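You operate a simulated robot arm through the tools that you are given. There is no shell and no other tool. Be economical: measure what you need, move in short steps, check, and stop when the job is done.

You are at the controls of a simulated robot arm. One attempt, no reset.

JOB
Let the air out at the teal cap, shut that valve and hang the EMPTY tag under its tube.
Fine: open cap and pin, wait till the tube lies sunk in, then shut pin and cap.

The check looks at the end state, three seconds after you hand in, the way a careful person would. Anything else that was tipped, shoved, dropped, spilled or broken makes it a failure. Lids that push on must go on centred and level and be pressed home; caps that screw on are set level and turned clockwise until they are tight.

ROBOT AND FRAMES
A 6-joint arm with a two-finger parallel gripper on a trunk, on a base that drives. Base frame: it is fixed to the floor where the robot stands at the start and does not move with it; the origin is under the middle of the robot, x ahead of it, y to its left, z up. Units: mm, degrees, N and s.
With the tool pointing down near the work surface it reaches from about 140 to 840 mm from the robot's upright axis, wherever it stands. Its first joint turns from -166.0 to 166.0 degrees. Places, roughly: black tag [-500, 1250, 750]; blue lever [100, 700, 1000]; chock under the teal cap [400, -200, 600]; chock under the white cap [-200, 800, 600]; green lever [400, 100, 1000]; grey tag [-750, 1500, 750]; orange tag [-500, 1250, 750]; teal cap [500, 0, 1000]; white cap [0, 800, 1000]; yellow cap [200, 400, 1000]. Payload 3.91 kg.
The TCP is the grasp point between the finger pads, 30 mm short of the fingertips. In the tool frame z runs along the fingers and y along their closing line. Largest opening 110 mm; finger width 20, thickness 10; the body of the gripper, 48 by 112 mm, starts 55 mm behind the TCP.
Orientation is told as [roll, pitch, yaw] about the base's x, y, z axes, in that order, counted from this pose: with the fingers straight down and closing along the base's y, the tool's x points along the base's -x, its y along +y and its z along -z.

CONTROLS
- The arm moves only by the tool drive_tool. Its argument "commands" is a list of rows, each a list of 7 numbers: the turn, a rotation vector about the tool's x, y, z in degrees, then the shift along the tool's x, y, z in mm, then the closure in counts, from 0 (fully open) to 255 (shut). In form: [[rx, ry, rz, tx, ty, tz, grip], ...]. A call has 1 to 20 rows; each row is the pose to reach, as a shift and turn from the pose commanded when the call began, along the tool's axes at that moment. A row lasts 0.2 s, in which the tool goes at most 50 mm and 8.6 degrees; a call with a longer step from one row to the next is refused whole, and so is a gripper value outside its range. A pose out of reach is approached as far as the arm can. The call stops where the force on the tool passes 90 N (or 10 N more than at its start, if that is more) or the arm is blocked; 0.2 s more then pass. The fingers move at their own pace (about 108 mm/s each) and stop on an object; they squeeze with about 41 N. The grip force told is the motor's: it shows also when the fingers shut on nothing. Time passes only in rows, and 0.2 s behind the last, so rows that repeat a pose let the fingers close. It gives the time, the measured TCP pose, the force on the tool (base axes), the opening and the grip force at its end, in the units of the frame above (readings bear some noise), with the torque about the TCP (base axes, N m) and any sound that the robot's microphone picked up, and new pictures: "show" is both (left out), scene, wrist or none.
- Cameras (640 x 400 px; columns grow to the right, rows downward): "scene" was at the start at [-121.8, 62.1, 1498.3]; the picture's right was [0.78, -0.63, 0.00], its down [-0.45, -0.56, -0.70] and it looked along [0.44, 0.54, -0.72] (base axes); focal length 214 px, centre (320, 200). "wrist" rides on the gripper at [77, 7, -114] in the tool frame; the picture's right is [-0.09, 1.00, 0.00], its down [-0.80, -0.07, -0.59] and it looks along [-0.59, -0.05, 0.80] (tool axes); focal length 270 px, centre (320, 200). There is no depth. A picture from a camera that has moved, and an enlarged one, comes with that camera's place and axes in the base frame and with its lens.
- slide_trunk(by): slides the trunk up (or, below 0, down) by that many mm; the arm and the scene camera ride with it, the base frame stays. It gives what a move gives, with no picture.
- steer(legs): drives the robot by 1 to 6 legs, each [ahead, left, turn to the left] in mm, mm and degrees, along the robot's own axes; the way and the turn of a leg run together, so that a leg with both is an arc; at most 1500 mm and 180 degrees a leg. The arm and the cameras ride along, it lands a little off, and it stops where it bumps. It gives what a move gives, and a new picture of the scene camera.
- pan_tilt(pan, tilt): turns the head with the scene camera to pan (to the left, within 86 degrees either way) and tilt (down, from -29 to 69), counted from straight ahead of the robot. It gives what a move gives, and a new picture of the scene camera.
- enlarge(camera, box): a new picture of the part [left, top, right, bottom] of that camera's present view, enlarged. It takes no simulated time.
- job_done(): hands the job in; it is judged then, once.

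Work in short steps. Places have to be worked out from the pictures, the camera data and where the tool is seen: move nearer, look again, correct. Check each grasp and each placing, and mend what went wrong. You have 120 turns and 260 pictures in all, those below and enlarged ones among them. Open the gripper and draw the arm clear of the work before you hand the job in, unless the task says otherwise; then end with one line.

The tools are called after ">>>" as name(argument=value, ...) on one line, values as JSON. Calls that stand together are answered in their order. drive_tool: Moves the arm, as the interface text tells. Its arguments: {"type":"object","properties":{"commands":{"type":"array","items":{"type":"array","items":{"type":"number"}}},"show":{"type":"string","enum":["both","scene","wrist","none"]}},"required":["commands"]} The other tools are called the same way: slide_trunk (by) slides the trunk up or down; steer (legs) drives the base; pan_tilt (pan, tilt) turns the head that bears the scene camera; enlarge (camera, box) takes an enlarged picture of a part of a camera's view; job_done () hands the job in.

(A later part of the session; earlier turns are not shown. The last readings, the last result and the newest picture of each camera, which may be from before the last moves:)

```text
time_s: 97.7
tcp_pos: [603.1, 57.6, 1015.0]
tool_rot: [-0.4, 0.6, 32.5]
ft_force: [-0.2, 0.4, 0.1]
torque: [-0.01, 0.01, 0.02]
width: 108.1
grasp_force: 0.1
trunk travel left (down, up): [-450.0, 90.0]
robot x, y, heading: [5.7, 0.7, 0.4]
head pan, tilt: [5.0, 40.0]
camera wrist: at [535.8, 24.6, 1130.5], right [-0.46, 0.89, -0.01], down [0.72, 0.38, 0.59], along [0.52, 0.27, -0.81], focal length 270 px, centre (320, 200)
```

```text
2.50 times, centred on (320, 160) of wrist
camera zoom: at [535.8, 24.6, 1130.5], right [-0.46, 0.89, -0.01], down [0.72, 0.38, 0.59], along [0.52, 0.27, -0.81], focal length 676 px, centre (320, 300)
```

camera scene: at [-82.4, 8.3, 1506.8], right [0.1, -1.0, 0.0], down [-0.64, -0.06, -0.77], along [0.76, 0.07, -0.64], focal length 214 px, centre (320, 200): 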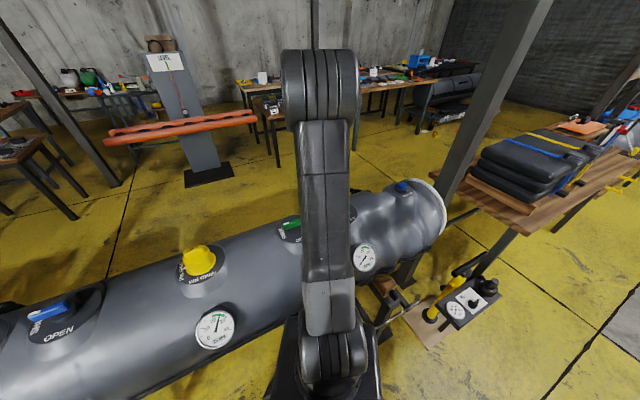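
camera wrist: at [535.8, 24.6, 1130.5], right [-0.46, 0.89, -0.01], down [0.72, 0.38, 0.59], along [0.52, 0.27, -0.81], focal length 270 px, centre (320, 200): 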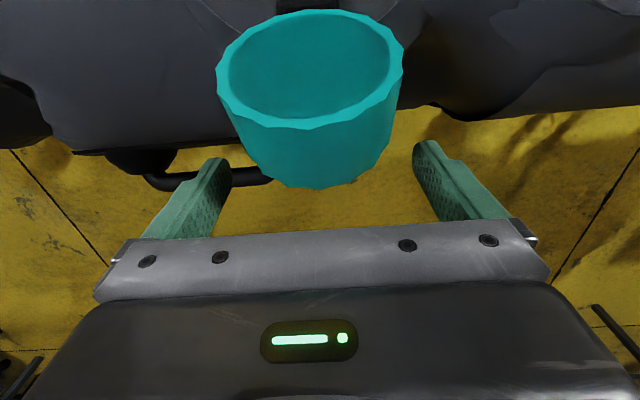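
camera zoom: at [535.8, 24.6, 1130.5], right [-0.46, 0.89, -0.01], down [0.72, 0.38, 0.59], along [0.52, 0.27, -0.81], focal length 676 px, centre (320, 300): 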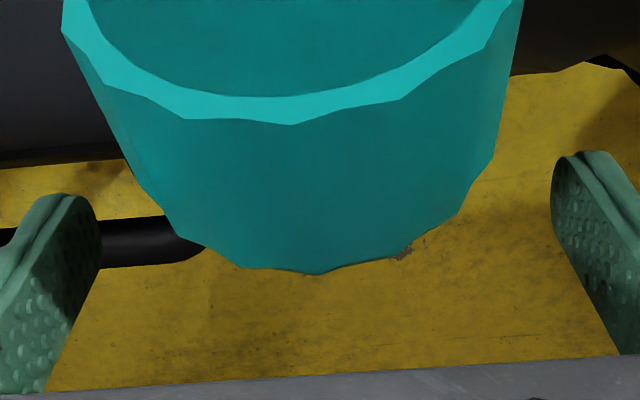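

Close and read the width (tab length expected below the cap's 67 mm).

>>> drive_tool(commands=[[0, 0, 0, 0, -1, 0, 100], [0, 0, 0, 0, -1, 0, 180], [0, 0, 0, 0, -1, 0, 230], [0, 0, 0, 0, -1, 0, 240]], show="wrist")

>>> enlarge(camera="wrist", box=[200, 80, 440, 240])

```text
time_s: 98.7
tcp_pos: [601.8, 59.4, 1014.2]
tool_rot: [-0.4, 0.6, 32.6]
ft_force: [-8.3, 11.2, -6.7]
torque: [1.06, 0.16, 0.21]
width: 47.4
grasp_force: 45.1
trunk travel left (down, up): [-450.0, 90.0]
robot x, y, heading: [5.7, 3.0, 0.5]
head pan, tilt: [5.0, 40.0]
camera wrist: at [535.4, 25.6, 1130.8], right [-0.46, 0.89, -0.01], down [0.72, 0.38, 0.59], along [0.52, 0.27, -0.81], focal length 270 px, centre (320, 200)
```

wrist: 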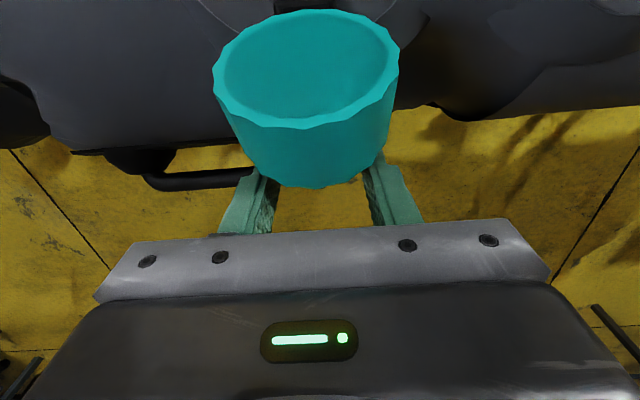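

```text
2.50 times, centred on (320, 160) of wrist
camera zoom: at [535.4, 25.6, 1130.8], right [-0.46, 0.89, -0.01], down [0.72, 0.38, 0.59], along [0.52, 0.27, -0.81], focal length 676 px, centre (320, 300)
```

zoom: 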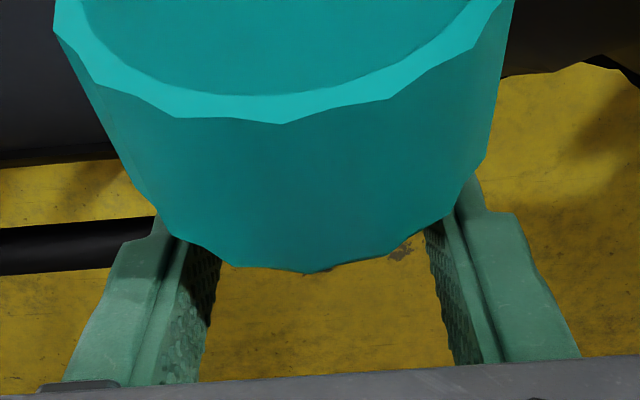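

Tab ends gripped (47 mm). Swing along the larger arc, first half.

>>> drive_tool(commands=[[0, 0, 0, 4.2, 1.5, -9.4, 245], [0, 0, 0, 9.5, 1.5, -17.9, 245], [0, 0, 0, 16, 1.5, -25.7, 245], [0, 0, 0, 23.4, 1.5, -32.4, 245], [0, 0, 0, 31.8, 1.5, -38, 245], [0, 0, 0, 40.9, 1.5, -42.4, 245], [0, 0, 0, 50.4, 1.5, -45.5, 245]], show="wrist")

```text
time_s: 100.3
tcp_pos: [563.0, 33.8, 1061.8]
tool_rot: [-0.6, 0.4, 32.4]
ft_force: [16.9, 16.7, 12.7]
torque: [1.69, -0.88, 0.3]
width: 48.0
grasp_force: 45.1
trunk travel left (down, up): [-450.0, 90.0]
robot x, y, heading: [3.8, 3.0, 0.3]
head pan, tilt: [5.0, 40.0]
camera wrist: at [495.7, 0.7, 1177.6], right [-0.46, 0.89, -0.01], down [0.71, 0.38, 0.59], along [0.53, 0.26, -0.81], focal length 270 px, centre (320, 200)
```

wrist: 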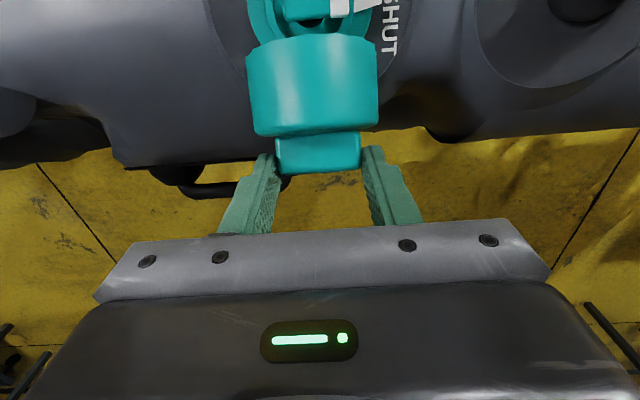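

Works well; the tab is held and the cap at ~55°. Continue the second half.

>>> drive_tool(commands=[[0, 0, 0, 10, 0, -1.8, 245], [0, 0, 0, 20, 0, -2.1, 245], [0, 0, 0, 30, 0, -1.1, 245], [0, 0, 0, 39.8, 0, 1.3, 245], [0, 0, 0, 49.2, 0, 5.1, 245], [0, 0, 0, 57.9, 0, 10.1, 245]], show="wrist")

>>> enlarge(camera="wrist", box=[200, 80, 440, 240])

```text
time_s: 101.7
tcp_pos: [510.6, 0.4, 1052.8]
tool_rot: [-0.5, 0.4, 32.4]
ft_force: [10.7, 4.2, 19.9]
torque: [1.68, -0.7, 0.04]
width: 47.8
grasp_force: 45.4
trunk travel left (down, up): [-450.0, 90.0]
robot x, y, heading: [7.9, 0.4, 0.6]
head pan, tilt: [5.0, 40.0]
camera wrist: at [443.7, -33.4, 1168.0], right [-0.46, 0.89, -0.01], down [0.72, 0.38, 0.59], along [0.52, 0.26, -0.81], focal length 270 px, centre (320, 200)
```

wrist: 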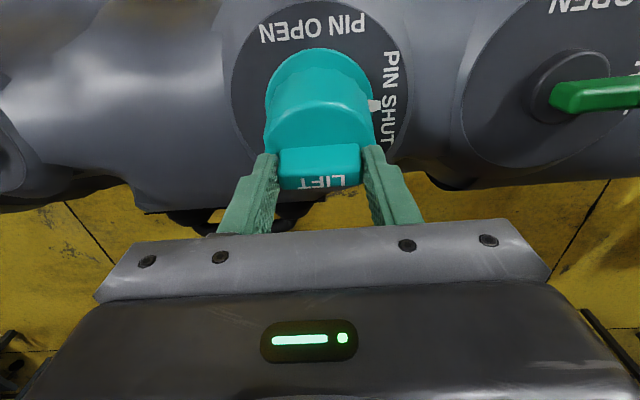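

```text
2.50 times, centred on (320, 160) of wrist
camera zoom: at [443.7, -33.4, 1168.0], right [-0.46, 0.89, -0.01], down [0.72, 0.38, 0.59], along [0.52, 0.26, -0.81], focal length 676 px, centre (320, 300)
```

zoom: 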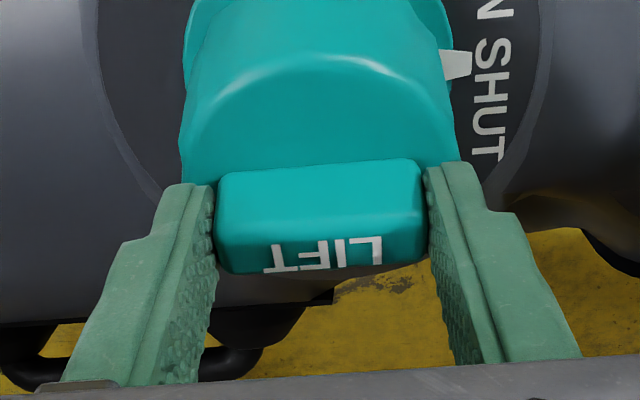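

Nearly shut (~20°). Continue and press down.

>>> drive_tool(commands=[[0, 0, 0, 6, 0, 5, 245], [0, 0, 0, 10, 0, 10, 245], [0, 0, 0, 12, 0, 15, 245], [0, 0, 0, 13, 0, 20, 245], [0, 0, 0, 13, 0, 25, 245]], show="wrist")

>>> enlarge(camera="wrist", box=[200, 80, 440, 240])

```text
time_s: 102.9
tcp_pos: [498.4, -7.7, 1037.8]
tool_rot: [-1.0, -0.4, 32.6]
ft_force: [-16.6, -2.5, 48.3]
torque: [2.06, 2.65, 0.77]
width: 48.0
grasp_force: 45.4
trunk travel left (down, up): [-450.0, 90.0]
robot x, y, heading: [3.9, 0.2, 0.4]
head pan, tilt: [5.0, 40.0]
stopped in row 5: the force on the tool passed its limit (the readings are from after the stop); the commanded pose is now the measured one
camera wrist: at [429.1, -41.2, 1153.1], right [-0.46, 0.89, -0.02], down [0.7, 0.38, 0.6], along [0.54, 0.27, -0.8], focal length 270 px, centre (320, 200)
```

wrist: 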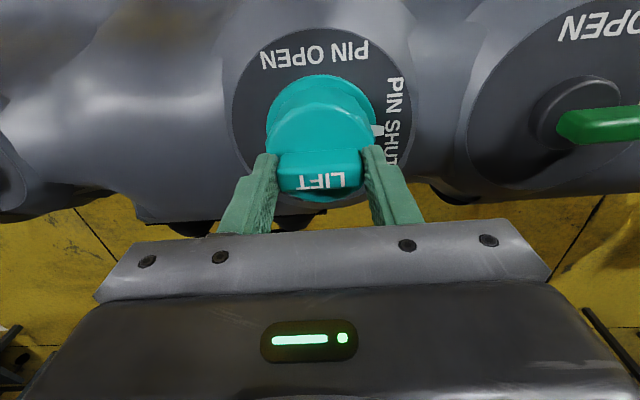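

```text
2.50 times, centred on (320, 160) of wrist
camera zoom: at [429.1, -41.2, 1153.1], right [-0.46, 0.89, -0.02], down [0.7, 0.38, 0.6], along [0.54, 0.27, -0.8], focal length 676 px, centre (320, 300)
```

zoom: 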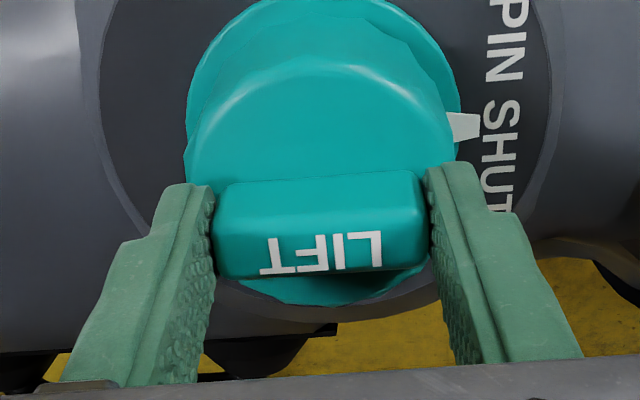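

It looks shut, level with the flange. Another press to be sure it's home.

>>> drive_tool(commands=[[0, 0, 0, 0, 0, 2, 245], [0, 0, 0, 0, 0, 4, 245], [0, 0, 0, 0, 0, 6, 245], [0, 0, 0, 0, 0, 8, 245]], show="none")

>>> drive_tool(commands=[[0, 0, 0, 0, 0, 0, 180], [0, 0, 0, 0, 0, 0, 100], [0, 0, 0, 0, 0, -20, 80], [0, 0, 0, 0, 0, -60, 80], [0, 0, 0, 40, 0, -80, 80]], show="wrist")

>>> enlarge(camera="wrist", box=[220, 60, 420, 200])

```text
time_s: 103.6
tcp_pos: [499.7, -8.4, 1039.1]
tool_rot: [-1.2, -0.9, 32.5]
ft_force: [-23.2, -0.8, 52.3]
torque: [2.0, 2.92, 0.67]
width: 48.3
grasp_force: 45.0
trunk travel left (down, up): [-450.0, 90.0]
robot x, y, heading: [5.5, 4.7, 0.7]
head pan, tilt: [5.0, 40.0]
stopped in row 3: the force on the tool passed its limit (the readings are from after the stop); the commanded pose is now the measured one
```

```text
time_s: 104.8
tcp_pos: [467.8, -28.5, 1116.7]
tool_rot: [-1.0, -0.6, 32.5]
ft_force: [0.2, -0.2, -0.2]
torque: [0.02, -0.03, 0.0]
width: 75.6
grasp_force: 0.0
trunk travel left (down, up): [-450.0, 90.0]
robot x, y, heading: [5.8, 3.2, 0.5]
head pan, tilt: [5.0, 40.0]
camera wrist: at [397.9, -61.2, 1230.5], right [-0.46, 0.89, -0.02], down [0.7, 0.38, 0.6], along [0.54, 0.27, -0.8], focal length 270 px, centre (320, 200)
```

wrist: 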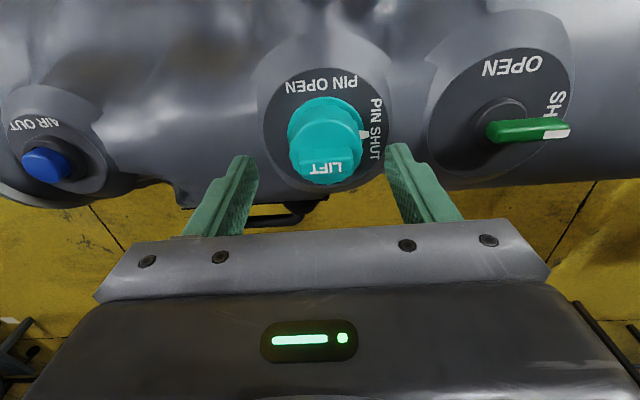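

```text
2.86 times, centred on (320, 130) of wrist
camera zoom: at [397.9, -61.2, 1230.5], right [-0.46, 0.89, -0.02], down [0.7, 0.38, 0.6], along [0.54, 0.27, -0.8], focal length 772 px, centre (320, 400)
```

zoom: 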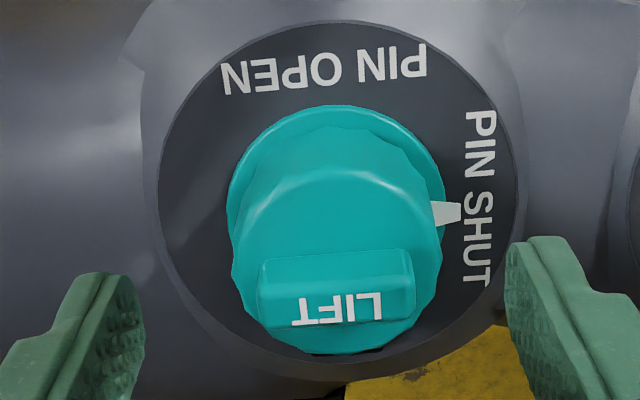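

It stays shut, pin at SHUT. I check from a low side view that it's level and home.

>>> drive_tool(commands=[[0, -8, 0, 27, 0, 0, 200], [0, -16, 0, 50, 0, 5, 255], [0, -24, 0, 70, 0, 15, 255], [0, -31, 0, 85, 0, 30, 255]], show="wrist")

>>> enlarge(camera="wrist", box=[240, 90, 400, 230])

```text
time_s: 105.8
tcp_pos: [399.2, -74.2, 1083.4]
tool_rot: [-1.3, -31.6, 33.1]
ft_force: [-0.6, 0.2, 0.2]
torque: [0.0, 0.02, -0.05]
width: 0.0
grasp_force: 37.7
trunk travel left (down, up): [-450.0, 90.0]
robot x, y, heading: [2.7, 1.5, 0.7]
head pan, tilt: [5.0, 40.0]
camera wrist: at [289.6, -133.6, 1141.1], right [-0.47, 0.88, 0.03], down [0.34, 0.15, 0.93], along [0.81, 0.45, -0.37], focal length 270 px, centre (320, 200)
```

wrist: 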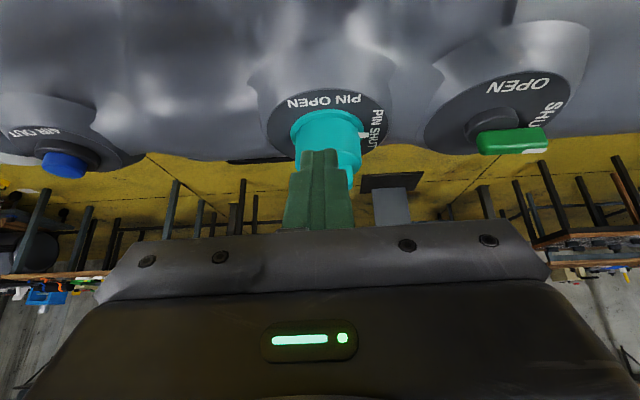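

```text
2.86 times, centred on (320, 160) of wrist
camera zoom: at [289.6, -133.6, 1141.1], right [-0.47, 0.88, 0.03], down [0.34, 0.15, 0.93], along [0.81, 0.45, -0.37], focal length 772 px, centre (320, 314)
```

zoom: 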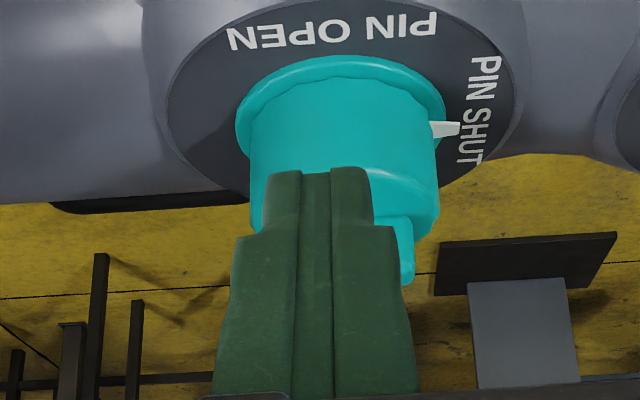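

The cap is seated on its flange all round. Next, the tag: level, raise and tuck in the arm, then drive towards the tag table.

>>> drive_tool(commands=[[0, 8, 0, 2, 0, -40, 255], [0, 16, 0, 4, 0, -80, 255], [0, 24, 0, 7, 0, -120, 255], [0, 31, 0, 9, 0, -158, 255]], show="none")

>>> pan_tilt(pan=80, tilt=40)

>>> enlarge(camera="scene", box=[120, 90, 320, 215])

```text
time_s: 106.8
tcp_pos: [316.6, -119.5, 1212.4]
tool_rot: [-1.0, -0.4, 32.4]
ft_force: [0.4, 0.2, 0.7]
torque: [-0.02, -0.03, -0.02]
width: 0.0
grasp_force: 37.8
trunk travel left (down, up): [-450.0, 90.0]
robot x, y, heading: [1.4, 1.9, 0.7]
head pan, tilt: [5.0, 40.0]
```

```text
time_s: 108.2
tcp_pos: [318.0, -120.7, 1212.6]
tool_rot: [-0.9, -0.5, 32.4]
ft_force: [0.1, 0.6, 0.1]
torque: [0.01, 0.01, 0.0]
width: 0.0
grasp_force: 37.9
trunk travel left (down, up): [-450.0, 90.0]
robot x, y, heading: [6.8, 4.8, 0.5]
head pan, tilt: [80.0, 40.0]
camera scene: at [-98.7, 50.4, 1507.5], right [0.59, -0.81, 0.0], down [-0.51, -0.38, -0.77], along [0.62, 0.46, -0.64], focal length 214 px, centre (320, 200)
```

scene: 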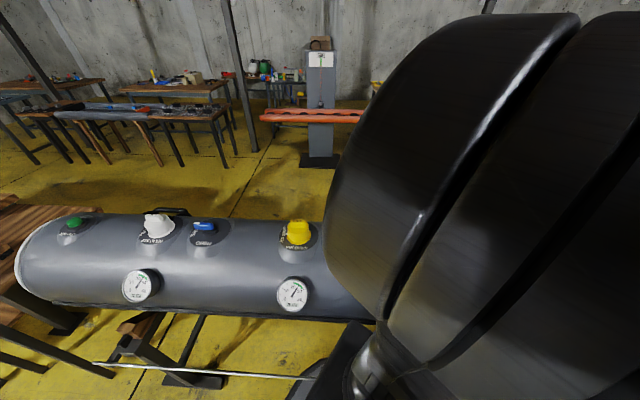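

```text
3.20 times, centred on (220, 152) of scene
camera zoom: at [-98.7, 50.4, 1507.5], right [0.59, -0.81, 0.0], down [-0.51, -0.38, -0.77], along [0.62, 0.46, -0.64], focal length 686 px, centre (640, 352)
```

zoom: 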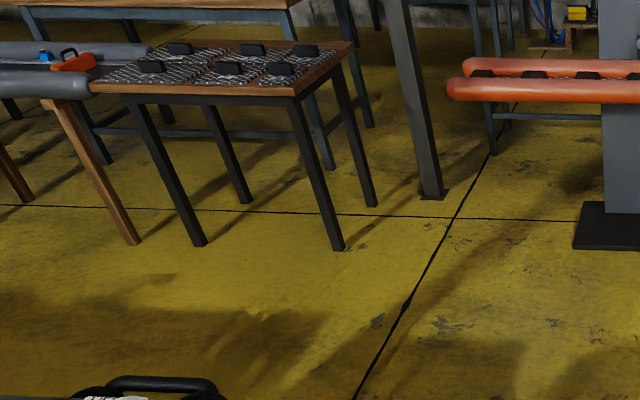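

Now drive parallel to the tube toward the tag table, keeping clear of the stand.

>>> steer(legs=[[-200, 0, 0], [-290, 595, 0]])

```text
time_s: 112.7
tcp_pos: [-170.0, 386.1, 1212.7]
tool_rot: [-1.1, -0.4, 29.4]
ft_force: [0.0, -0.2, -0.8]
torque: [0.0, -0.03, -0.02]
width: 0.0
grasp_force: 38.3
trunk travel left (down, up): [-450.0, 90.0]
robot x, y, heading: [-474.5, 525.5, -2.4]
head pan, tilt: [80.0, 40.0]
stopped in leg 2: the robot was blocked; the commanded pose is now the measured one
camera scene: at [-577.7, 578.0, 1508.0], right [0.56, -0.83, 0.0], down [-0.53, -0.35, -0.77], along [0.64, 0.43, -0.63], focal length 214 px, centre (320, 200)
```

scene: 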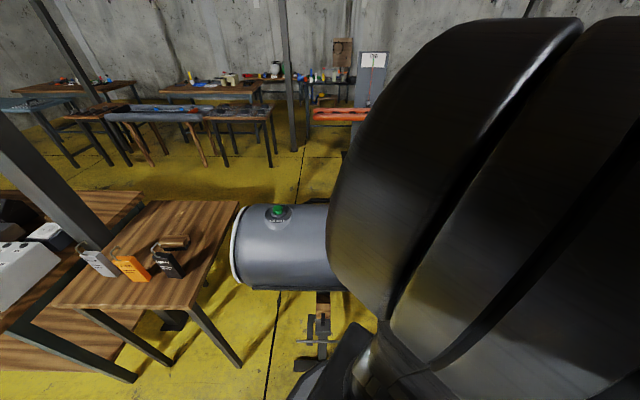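

The base was blocked, probably at the white chock's stand foot. I back straight off first and look.

>>> steer(legs=[[-120, -20, 0]])

>>> pan_tilt(pan=30, tilt=60)

```text
time_s: 114.0
tcp_pos: [-290.9, 373.1, 1212.8]
tool_rot: [-1.1, -0.4, 29.9]
ft_force: [-0.3, -0.1, -0.6]
torque: [-0.02, -0.04, -0.01]
width: 0.0
grasp_force: 37.7
trunk travel left (down, up): [-450.0, 90.0]
robot x, y, heading: [-597.5, 508.8, -1.9]
head pan, tilt: [80.0, 40.0]
camera scene: at [-700.7, 562.8, 1508.0], right [0.56, -0.83, 0.0], down [-0.52, -0.35, -0.78], along [0.64, 0.43, -0.63], focal length 214 px, centre (320, 200)
```

scene: 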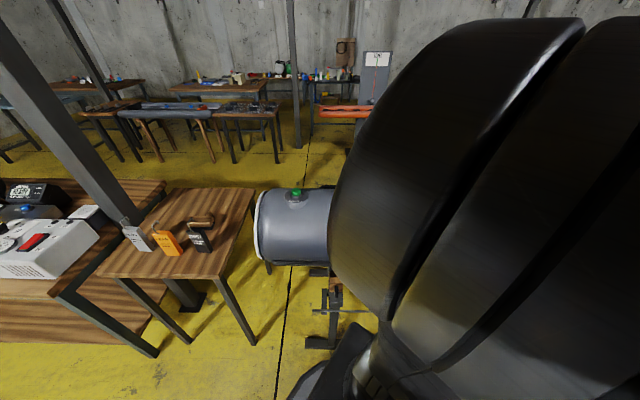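

```text
time_s: 115.1
tcp_pos: [-291.2, 371.9, 1212.3]
tool_rot: [-0.9, -0.3, 29.8]
ft_force: [-0.1, -0.1, 0.8]
torque: [-0.03, 0.02, 0.01]
width: 0.0
grasp_force: 38.0
trunk travel left (down, up): [-450.0, 90.0]
robot x, y, heading: [-596.2, 507.9, -2.0]
head pan, tilt: [30.0, 60.0]
camera scene: at [-704.2, 551.2, 1490.7], right [0.48, -0.88, 0.0], down [-0.69, -0.37, -0.62], along [0.55, 0.3, -0.78], focal length 214 px, centre (320, 200)
```

scene: 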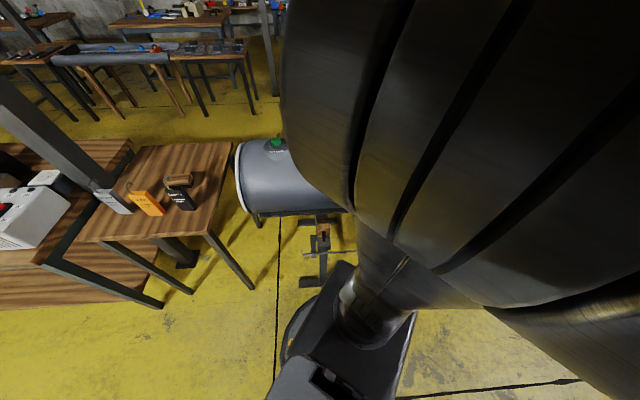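

Stand looks in order. I enlarge the tags and the rod end.

>>> enlarge(camera="scene", box=[80, 160, 220, 250])

>>> enlarge(camera="scene", box=[280, 200, 380, 300])

```text
4.44 times, centred on (150, 205) of scene
camera zoom: at [-704.2, 551.2, 1490.7], right [0.48, -0.88, 0.0], down [-0.69, -0.37, -0.62], along [0.55, 0.3, -0.78], focal length 953 px, centre (1076, 178)
```

zoom: 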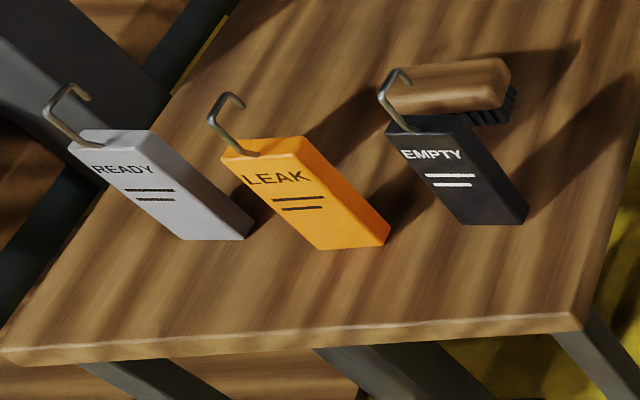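

```text
4.00 times, centred on (330, 250) of scene
camera zoom: at [-704.2, 551.2, 1490.7], right [0.48, -0.88, 0.0], down [-0.69, -0.37, -0.62], along [0.55, 0.3, -0.78], focal length 858 px, centre (280, 0)
```

zoom: 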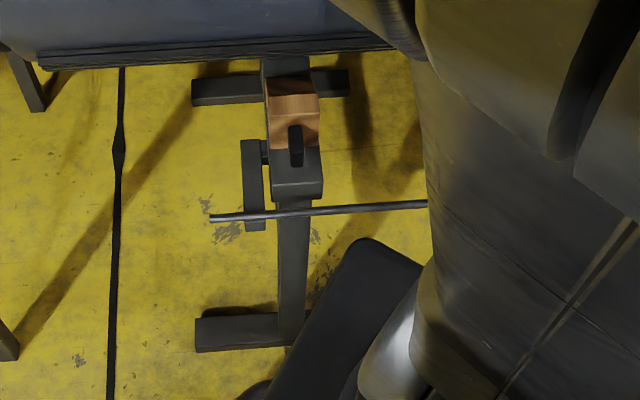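

The black tag reads EMPTY; it stands on the table with its hook up, at about (-500, 1310). I drive nearer and turn to face it.

>>> steer(legs=[[-212, 343, 0], [0, 0, 58]])

>>> pan_tilt(pan=25, tilt=50)

```text
time_s: 120.2
tcp_pos: [-518.8, 1043.1, 1212.7]
tool_rot: [-0.9, -0.3, 87.6]
ft_force: [-0.6, -0.7, 0.1]
torque: [-0.02, 0.01, -0.01]
width: 0.0
grasp_force: 38.1
trunk travel left (down, up): [-450.0, 90.0]
robot x, y, heading: [-797.8, 856.7, 55.6]
head pan, tilt: [30.0, 60.0]
camera scene: at [-890.4, 788.0, 1488.7], right [1.0, -0.08, 0.0], down [-0.07, -0.8, -0.6], along [0.05, 0.6, -0.8], focal length 214 px, centre (320, 200)
```

scene: 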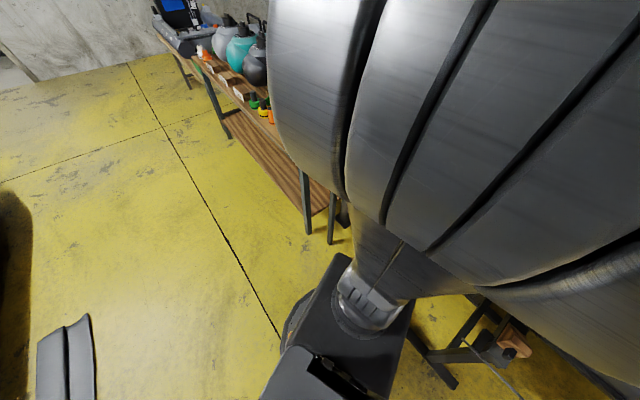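

```text
time_s: 120.9
tcp_pos: [-518.7, 1042.9, 1212.1]
tool_rot: [-0.9, -0.3, 87.7]
ft_force: [0.6, -0.2, 0.1]
torque: [-0.01, 0.0, 0.01]
width: 0.0
grasp_force: 37.7
trunk travel left (down, up): [-450.0, 90.0]
robot x, y, heading: [-798.8, 855.2, 55.7]
head pan, tilt: [25.0, 50.0]
camera scene: at [-884.2, 790.0, 1492.6], right [0.99, -0.16, 0.0], down [-0.12, -0.76, -0.64], along [0.1, 0.63, -0.77], focal length 214 px, centre (320, 200)
```

scene: 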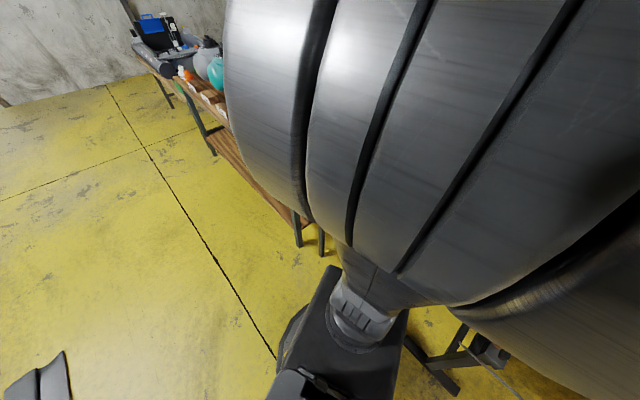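

The arm blocks the head's view; I use the wrist camera over the table instead.

>>> drive_tool(commands=[[0, 0, 0, -35, -6, 40, 100], [0, 0, 0, -70, -12, 80, 0], [0, 0, 0, -105, -18, 120, 0]], show="wrist")

>>> enlarge(camera="wrist", box=[160, 40, 480, 240])

```text
refused: row 1 steps farther than a row can; nothing moved
```

```text
2.00 times, centred on (320, 140) of wrist
camera zoom: at [-529.2, 966.4, 1326.3], right [-0.99, 0.13, -0.02], down [0.09, 0.79, 0.6], along [0.09, 0.59, -0.8], focal length 541 px, centre (320, 320)
```

zoom: 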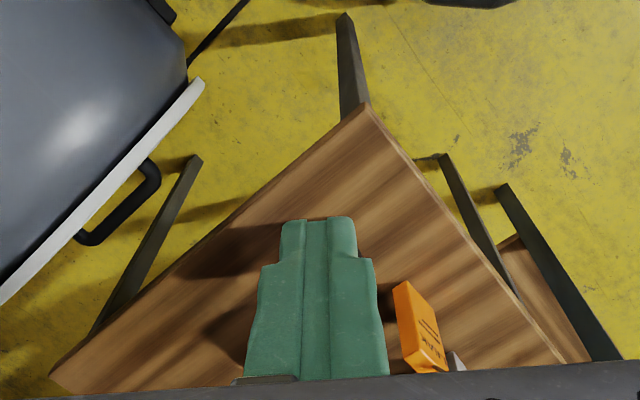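

>>> drive_tool(commands=[[0, 0, 0, -25, -5, 30, 100], [0, 0, 0, -50, -10, 60, 0], [0, 0, 0, -75, -15, 90, 0], [0, 0, 0, -100, -18, 120, 0]], show="wrist")

>>> enlarge(camera="wrist", box=[200, 60, 440, 230])

```text
time_s: 121.9
tcp_pos: [-494.5, 1143.2, 1092.6]
tool_rot: [-0.9, -0.2, 87.6]
ft_force: [0.6, 0.4, 0.3]
torque: [0.0, -0.01, 0.01]
width: 110.1
grasp_force: 0.1
trunk travel left (down, up): [-450.0, 90.0]
robot x, y, heading: [-794.2, 857.4, 55.7]
head pan, tilt: [25.0, 50.0]
camera wrist: at [-505.5, 1066.4, 1207.0], right [-0.99, 0.13, -0.02], down [0.1, 0.79, 0.6], along [0.09, 0.59, -0.8], focal length 270 px, centre (320, 200)
```

wrist: 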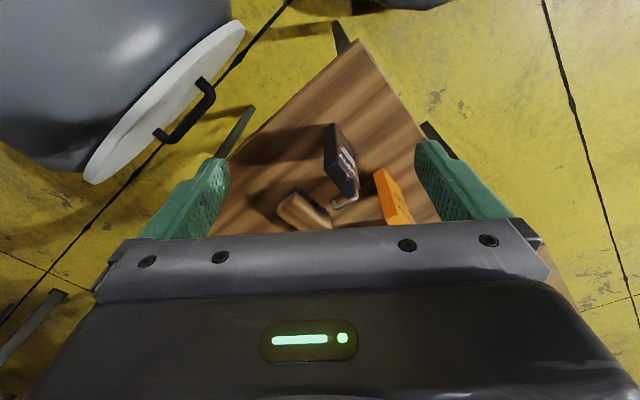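

```text
2.35 times, centred on (320, 145) of wrist
camera zoom: at [-505.5, 1066.4, 1207.0], right [-0.99, 0.13, -0.02], down [0.1, 0.79, 0.6], along [0.09, 0.59, -0.8], focal length 636 px, centre (320, 329)
```

zoom: 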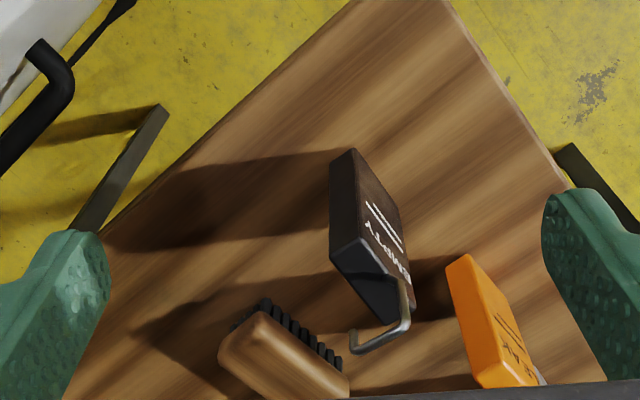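

The black tag stands at about (-506, 1268), width along the tube axis, hook arm pointing away from me; table top ≈765. I turn the tool to face it squarely from the near side.

>>> drive_tool(commands=[[0, 0, 8, -8, 17, 10, 0], [0, 0, 16, -16, 34, 22, 0], [0, 0, 24, -24, 51, 34, 0], [0, 0, 32, -31, 68, 48, 0], [0, 0, 40, -38, 85, 62, 0], [0, 0, 48, -46, 102, 76, 0], [0, 0, 55.6, -53, 117, 92, 0]], show="none")

>>> drive_tool(commands=[[0, -8, 0, 0, 0, 0, 0], [0, -16, 0, 0, 0, 0, 0], [0, -24, 0, 0, 0, 0, 0], [0, -32, 0, 0, 0, 10, 0], [0, -40, 0, 0, 0, 20, 0], [0, -45, 0, 0, 0, 30, 0]], show="wrist")

```text
time_s: 123.5
tcp_pos: [-609.4, 1200.9, 1000.2]
tool_rot: [-0.2, -1.0, 32.0]
ft_force: [0.1, -0.6, 0.1]
torque: [-0.04, -0.02, -0.01]
width: 109.9
grasp_force: 0.0
trunk travel left (down, up): [-450.0, 90.0]
robot x, y, heading: [-798.8, 854.1, 55.7]
head pan, tilt: [25.0, 50.0]
```

```text
time_s: 124.9
tcp_pos: [-606.5, 1199.6, 969.4]
tool_rot: [-0.4, -45.9, 32.3]
ft_force: [0.1, 0.3, 0.5]
torque: [0.0, 0.01, -0.01]
width: 109.8
grasp_force: 0.1
trunk travel left (down, up): [-450.0, 90.0]
robot x, y, heading: [-795.1, 857.7, 55.6]
head pan, tilt: [25.0, 50.0]
camera wrist: at [-724.4, 1135.8, 993.7], right [-0.48, 0.88, 0.06], down [0.15, 0.01, 0.99], along [0.87, 0.48, -0.13], focal length 270 px, centre (320, 200)
```

wrist: 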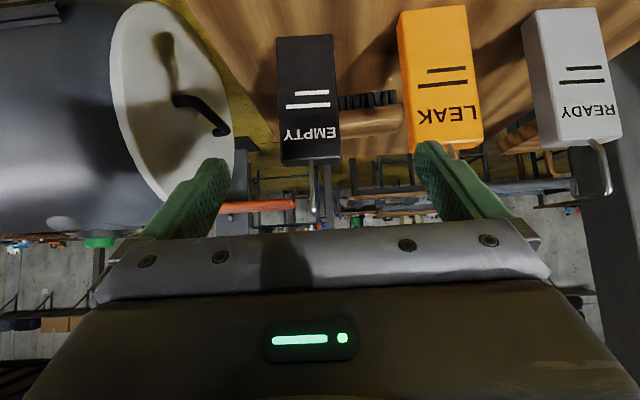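

From this view the table is at z≈800 and the tag's front face at u≈225, a 1302–1361, top ≈928. I advance along the tool axis in two parts, fingers either side of it.

>>> drive_tool(commands=[[0, 0, 0, 4, -4, 30, 58], [0, 0, 0, 8, -7.7, 60, 58], [0, 0, 0, 8, -7.7, 100, 58]], show="wrist")

```text
time_s: 125.7
tcp_pos: [-544.9, 1236.5, 904.0]
tool_rot: [-0.9, -45.7, 32.5]
ft_force: [-0.2, -0.5, 0.3]
torque: [-0.02, 0.01, -0.02]
width: 85.0
grasp_force: 0.1
out of reach, approached as far as the arm can: row 3
trunk travel left (down, up): [-450.0, 90.0]
robot x, y, heading: [-798.0, 859.0, 55.9]
head pan, tilt: [25.0, 50.0]
camera wrist: at [-662.5, 1171.3, 928.9], right [-0.47, 0.88, 0.05], down [0.14, 0.02, 0.99], along [0.87, 0.48, -0.14], focal length 270 px, centre (320, 200)
```

wrist: 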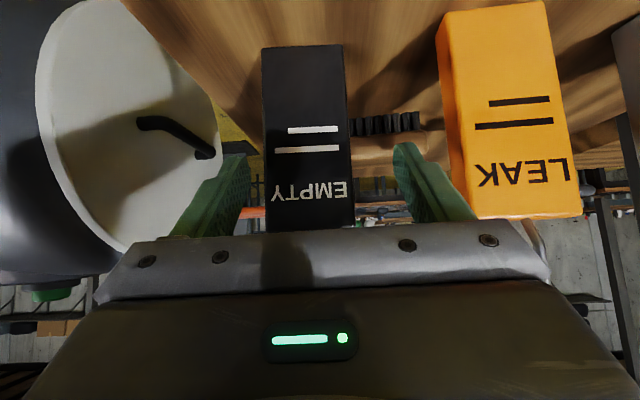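

At the arm's reach limit; the trunk should go lower. I lift the tool 120 mm, then slide the trunk down 120.

>>> drive_tool(commands=[[0, 0, 0, -22, 0, -28, 58], [0, 0, 0, -44, 0, -56, 58], [0, 0, 0, -66, 0, -84, 58], [0, 0, 0, -86, 0, -98, 58]], show="none")

>>> slide_trunk(by=-120)

```text
time_s: 126.7
tcp_pos: [-554.4, 1229.9, 1034.0]
tool_rot: [-0.4, -45.9, 32.3]
ft_force: [0.4, 0.0, -0.4]
torque: [0.01, 0.0, 0.04]
width: 84.9
grasp_force: 0.0
trunk travel left (down, up): [-450.0, 90.0]
robot x, y, heading: [-800.2, 854.9, 56.0]
head pan, tilt: [25.0, 50.0]
```

```text
time_s: 128.2
tcp_pos: [-553.6, 1230.9, 914.1]
tool_rot: [-0.4, -46.0, 32.2]
ft_force: [0.3, 0.2, 0.5]
torque: [0.0, -0.02, -0.02]
width: 85.0
grasp_force: 0.1
trunk travel left (down, up): [-330.0, 210.0]
robot x, y, heading: [-798.3, 856.6, 55.9]
head pan, tilt: [25.0, 50.0]
```

Now advance the rest of the way around the tag.

>>> drive_tool(commands=[[0, 0, 0, 6, -6, 25, 58], [0, 0, 0, 11, -6, 55, 58], [0, 0, 0, 11, -6, 83, 58]], show="wrist")

```text
time_s: 129.0
tcp_pos: [-506.2, 1253.5, 847.6]
tool_rot: [-0.2, -45.8, 32.2]
ft_force: [0.6, -0.3, 0.8]
torque: [-0.03, -0.05, -0.03]
width: 84.8
grasp_force: 0.0
trunk travel left (down, up): [-330.0, 210.0]
robot x, y, heading: [-800.0, 858.0, 56.0]
head pan, tilt: [25.0, 50.0]
camera wrist: at [-623.1, 1187.8, 871.7], right [-0.48, 0.88, 0.06], down [0.15, 0.01, 0.99], along [0.87, 0.48, -0.13], focal length 270 px, centre (320, 200)
```

wrist: 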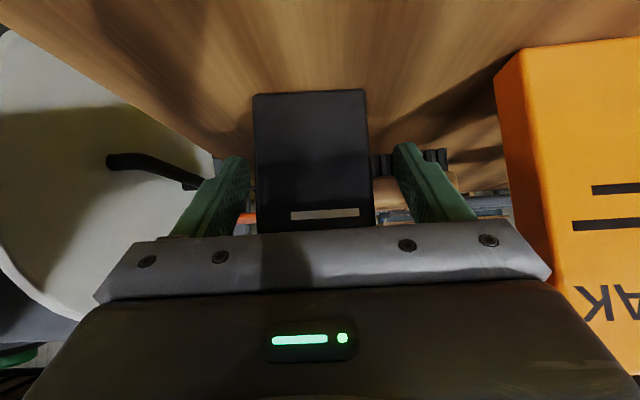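

Fingers are either side. Centre 4 mm left, then close.

>>> drive_tool(commands=[[0, 0, 0, 0, -4, 0, 70], [0, 0, 0, 0, -4, 0, 130], [0, 0, 0, 0, -4, 0, 200], [0, 0, 0, 0, -4, 0, 220]], show="wrist")

```text
time_s: 130.0
tcp_pos: [-502.8, 1249.0, 846.4]
tool_rot: [-0.5, -46.0, 32.3]
ft_force: [-0.3, -0.2, 0.3]
torque: [-0.01, -0.04, 0.0]
width: 55.7
grasp_force: 40.8
trunk travel left (down, up): [-330.0, 210.0]
robot x, y, heading: [-799.7, 855.6, 55.6]
head pan, tilt: [25.0, 50.0]
camera wrist: at [-621.1, 1184.0, 872.3], right [-0.48, 0.88, 0.06], down [0.15, 0.01, 0.99], along [0.87, 0.48, -0.13], focal length 270 px, centre (320, 200)
```

wrist: 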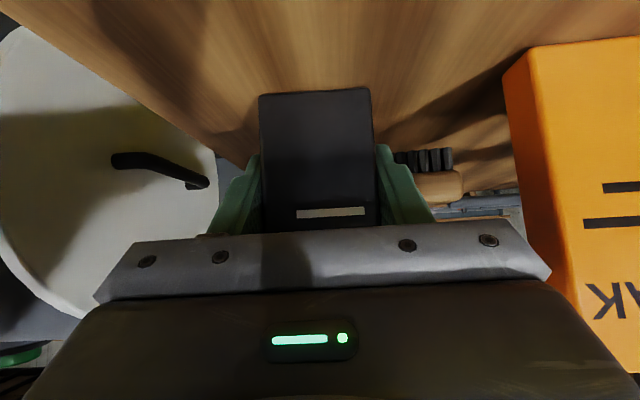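

Gripped at 55.7 mm. Lift straight up.

>>> drive_tool(commands=[[0, 0, 0, -22, 0, -21, 225], [0, 0, 0, -50, 0, -49, 225], [0, 0, 0, -80, 0, -78, 225], [0, 0, 0, -101, 0, -98, 225]], show="wrist")

```text
time_s: 131.0
tcp_pos: [-505.9, 1248.4, 988.7]
tool_rot: [-0.4, -46.0, 32.3]
ft_force: [-0.5, 0.3, -0.7]
torque: [0.01, 0.03, 0.04]
width: 55.7
grasp_force: 41.2
trunk travel left (down, up): [-330.0, 210.0]
robot x, y, heading: [-799.8, 854.5, 55.6]
head pan, tilt: [25.0, 50.0]
camera wrist: at [-623.1, 1183.6, 1013.3], right [-0.48, 0.88, 0.06], down [0.14, 0.01, 0.99], along [0.87, 0.48, -0.13], focal length 270 px, centre (320, 200)
```

wrist: 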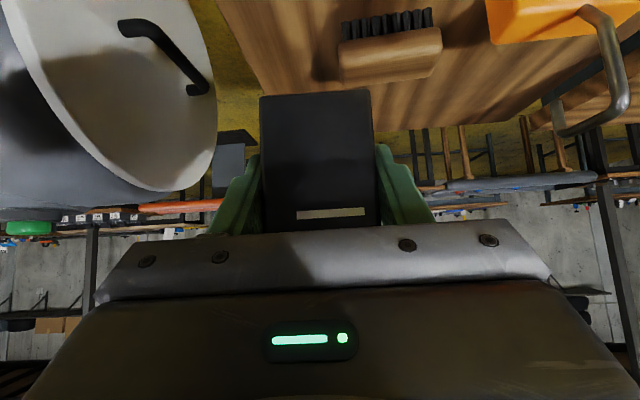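

Tag is held securely. Now drive: back off from the table, along the tube's near side to the teal end, then turn to face the tube.

>>> steer(legs=[[-183, 80, 0], [-580, -1328, 0], [0, 0, -24]])

```text
time_s: 140.6
tcp_pos: [230.5, -229.6, 987.8]
tool_rot: [-0.4, -46.1, 7.9]
ft_force: [-0.7, 0.0, -1.6]
torque: [-0.02, -0.01, -0.01]
width: 55.4
grasp_force: 41.2
trunk travel left (down, up): [-330.0, 210.0]
robot x, y, heading: [-197.0, -466.4, 31.5]
head pan, tilt: [25.0, 50.0]
camera scene: at [-304.7, -492.1, 1372.7], right [0.83, -0.55, 0.0], down [-0.42, -0.64, -0.64], along [0.36, 0.54, -0.77], focal length 214 px, centre (320, 200)
```

scene: 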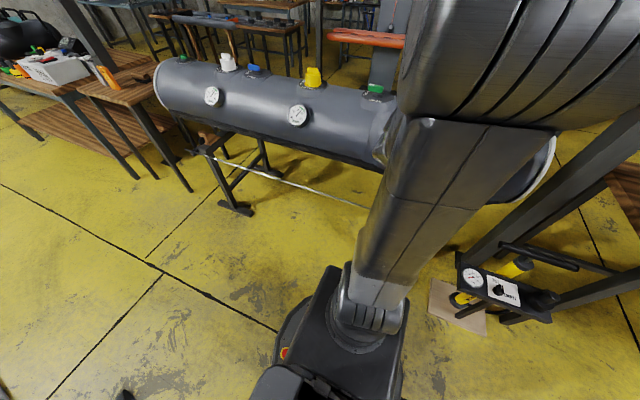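

Arrived. I look at the rod: zoom on its white-stand end for triangulation, and turn the head to the teal stand.

>>> enlarge(camera="scene", box=[180, 120, 380, 245])

>>> pan_tilt(pan=-45, tilt=50)

```text
3.20 times, centred on (280, 182) of scene
camera zoom: at [-304.7, -492.1, 1372.7], right [0.83, -0.55, 0.0], down [-0.42, -0.64, -0.64], along [0.36, 0.54, -0.77], focal length 686 px, centre (448, 256)
```

zoom: 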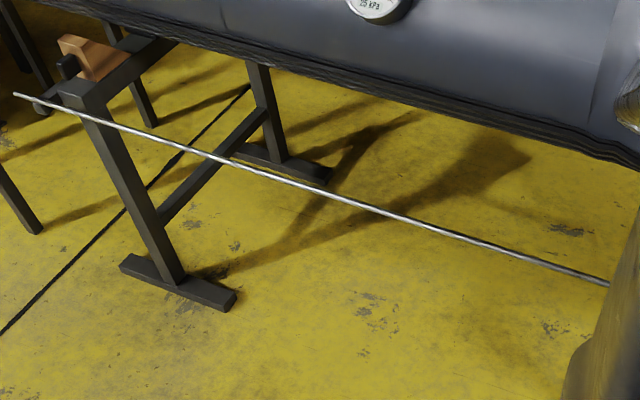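

```text
time_s: 142.0
tcp_pos: [229.3, -229.9, 987.2]
tool_rot: [-0.4, -46.0, 7.9]
ft_force: [0.7, -0.3, -0.3]
torque: [0.01, 0.0, -0.01]
width: 55.6
grasp_force: 41.4
trunk travel left (down, up): [-330.0, 210.0]
robot x, y, heading: [-200.9, -467.1, 31.4]
head pan, tilt: [-45.0, 50.0]
camera scene: at [-272.5, -574.4, 1372.7], right [-0.23, -0.97, 0.0], down [-0.74, 0.18, -0.64], along [0.62, -0.15, -0.77], focal length 214 px, centre (320, 200)
```

scene: 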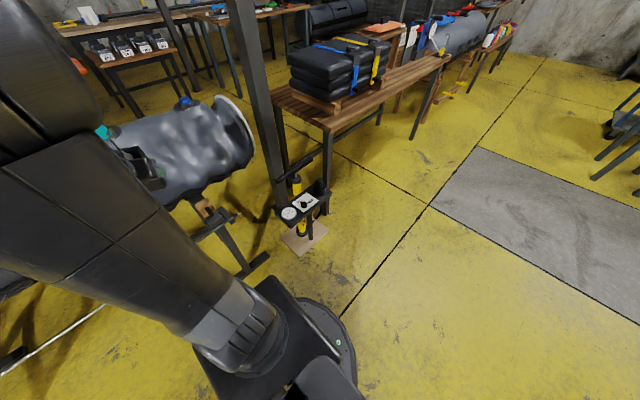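

The rod runs at about u≈108, z≈598 under the near side. I square the tool to the tube again and pull back before lowering the trunk.

>>> drive_tool(commands=[[-5.7, 0, -5.6, 13, 8, -14, 225], [-11.5, 0, -11.1, 27, 17, -28, 225], [-17.2, 0, -16.7, 40, 25, -42, 225], [-17.2, 0, -16.7, 40, 25, -42, 225]], show="wrist")

```text
time_s: 143.0
tcp_pos: [167.3, -212.3, 988.1]
tool_rot: [-0.4, -45.8, 32.0]
ft_force: [-0.3, 0.2, -1.6]
torque: [-0.02, -0.02, 0.0]
width: 55.4
grasp_force: 40.7
trunk travel left (down, up): [-330.0, 210.0]
robot x, y, heading: [-202.0, -467.1, 31.6]
head pan, tilt: [-45.0, 50.0]
camera wrist: at [50.0, -277.5, 1013.2], right [-0.47, 0.88, 0.06], down [0.15, 0.01, 0.99], along [0.87, 0.47, -0.14], focal length 270 px, centre (320, 200)
```

wrist: 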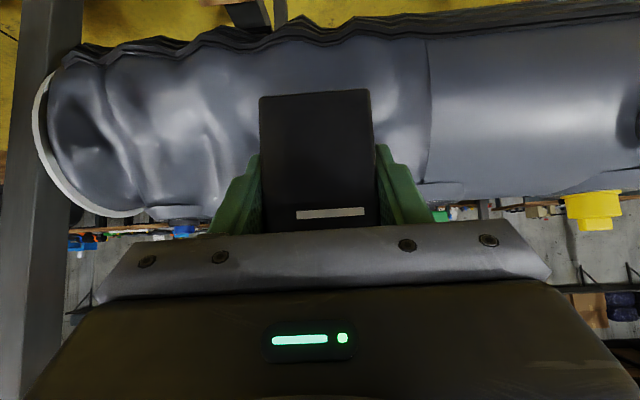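

Well placed in front of the teal chamber. Lower the trunk fully.

>>> slide_trunk(by=-250)

>>> drive_tool(commands=[[0, 0, 0, 0, 0, 0, 225]], show="both")

```text
time_s: 145.6
tcp_pos: [168.1, -212.5, 738.0]
tool_rot: [-0.4, -45.7, 31.9]
ft_force: [-0.4, 0.6, 0.2]
torque: [0.02, -0.02, -0.02]
width: 55.6
grasp_force: 41.1
trunk travel left (down, up): [-80.0, 460.0]
robot x, y, heading: [-202.5, -470.0, 31.4]
head pan, tilt: [-45.0, 50.0]
```

```text
time_s: 146.0
tcp_pos: [168.6, -212.9, 739.2]
tool_rot: [-0.4, -45.8, 31.9]
ft_force: [0.1, -0.3, -0.9]
torque: [0.01, -0.03, 0.01]
width: 55.7
grasp_force: 41.0
trunk travel left (down, up): [-80.0, 460.0]
robot x, y, heading: [-202.7, -468.4, 31.4]
head pan, tilt: [-45.0, 50.0]
camera scene: at [-272.5, -574.4, 1122.7], right [-0.24, -0.97, 0.0], down [-0.74, 0.18, -0.64], along [0.62, -0.15, -0.77], focal length 214 px, centre (320, 200)
camera wrist: at [50.2, -277.2, 763.3], right [-0.47, 0.88, 0.06], down [0.15, 0.01, 0.99], along [0.87, 0.47, -0.14], focal length 270 px, centre (320, 200)
```

scene: 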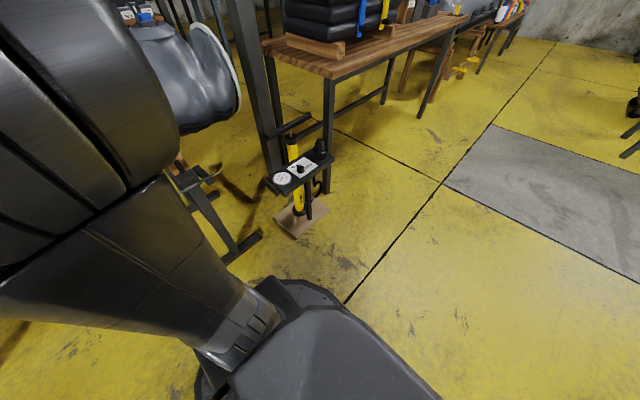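
wrist: 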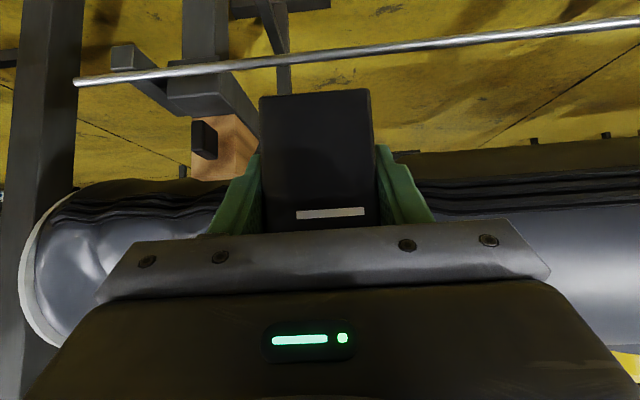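

The rod with its end bracket is in view. Lower on with the trunk, then the arm a bit, staying back from the rod.

>>> slide_trunk(by=-80)

>>> drive_tool(commands=[[0, 0, 0, 26, 0, 14, 225], [0, 0, 0, 52, 0, 28, 225], [0, 0, 0, 66, 0, 42, 225]], show="wrist")

```text
time_s: 147.2
tcp_pos: [169.1, -212.5, 659.3]
tool_rot: [-0.4, -45.8, 32.0]
ft_force: [-0.2, -0.5, -0.3]
torque: [0.0, -0.01, 0.03]
width: 55.4
grasp_force: 41.0
trunk travel left (down, up): [0.0, 540.0]
robot x, y, heading: [-199.3, -469.9, 31.5]
head pan, tilt: [-45.0, 50.0]
```

```text
time_s: 147.9
tcp_pos: [147.2, -186.7, 604.7]
tool_rot: [-1.7, -46.0, 31.9]
ft_force: [0.2, 0.1, 0.0]
torque: [0.01, -0.01, 0.02]
width: 55.3
grasp_force: 40.9
out of reach, approached as far as the arm can: row 1, 2, 3
trunk travel left (down, up): [0.0, 540.0]
robot x, y, heading: [-199.4, -465.3, 31.4]
head pan, tilt: [-45.0, 50.0]
camera wrist: at [27.7, -248.1, 628.5], right [-0.45, 0.89, 0.04], down [0.13, 0.02, 0.99], along [0.88, 0.46, -0.13], focal length 270 px, centre (320, 200)
```

wrist: 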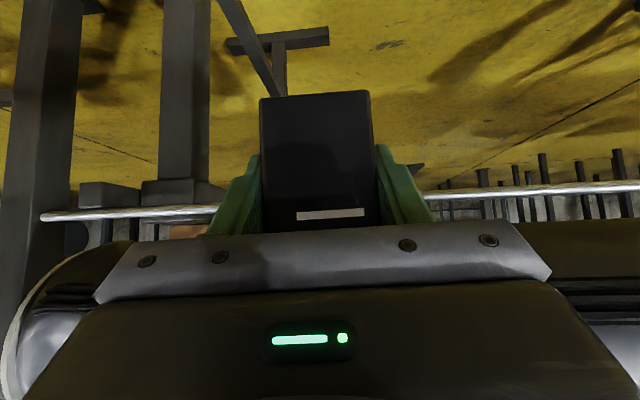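

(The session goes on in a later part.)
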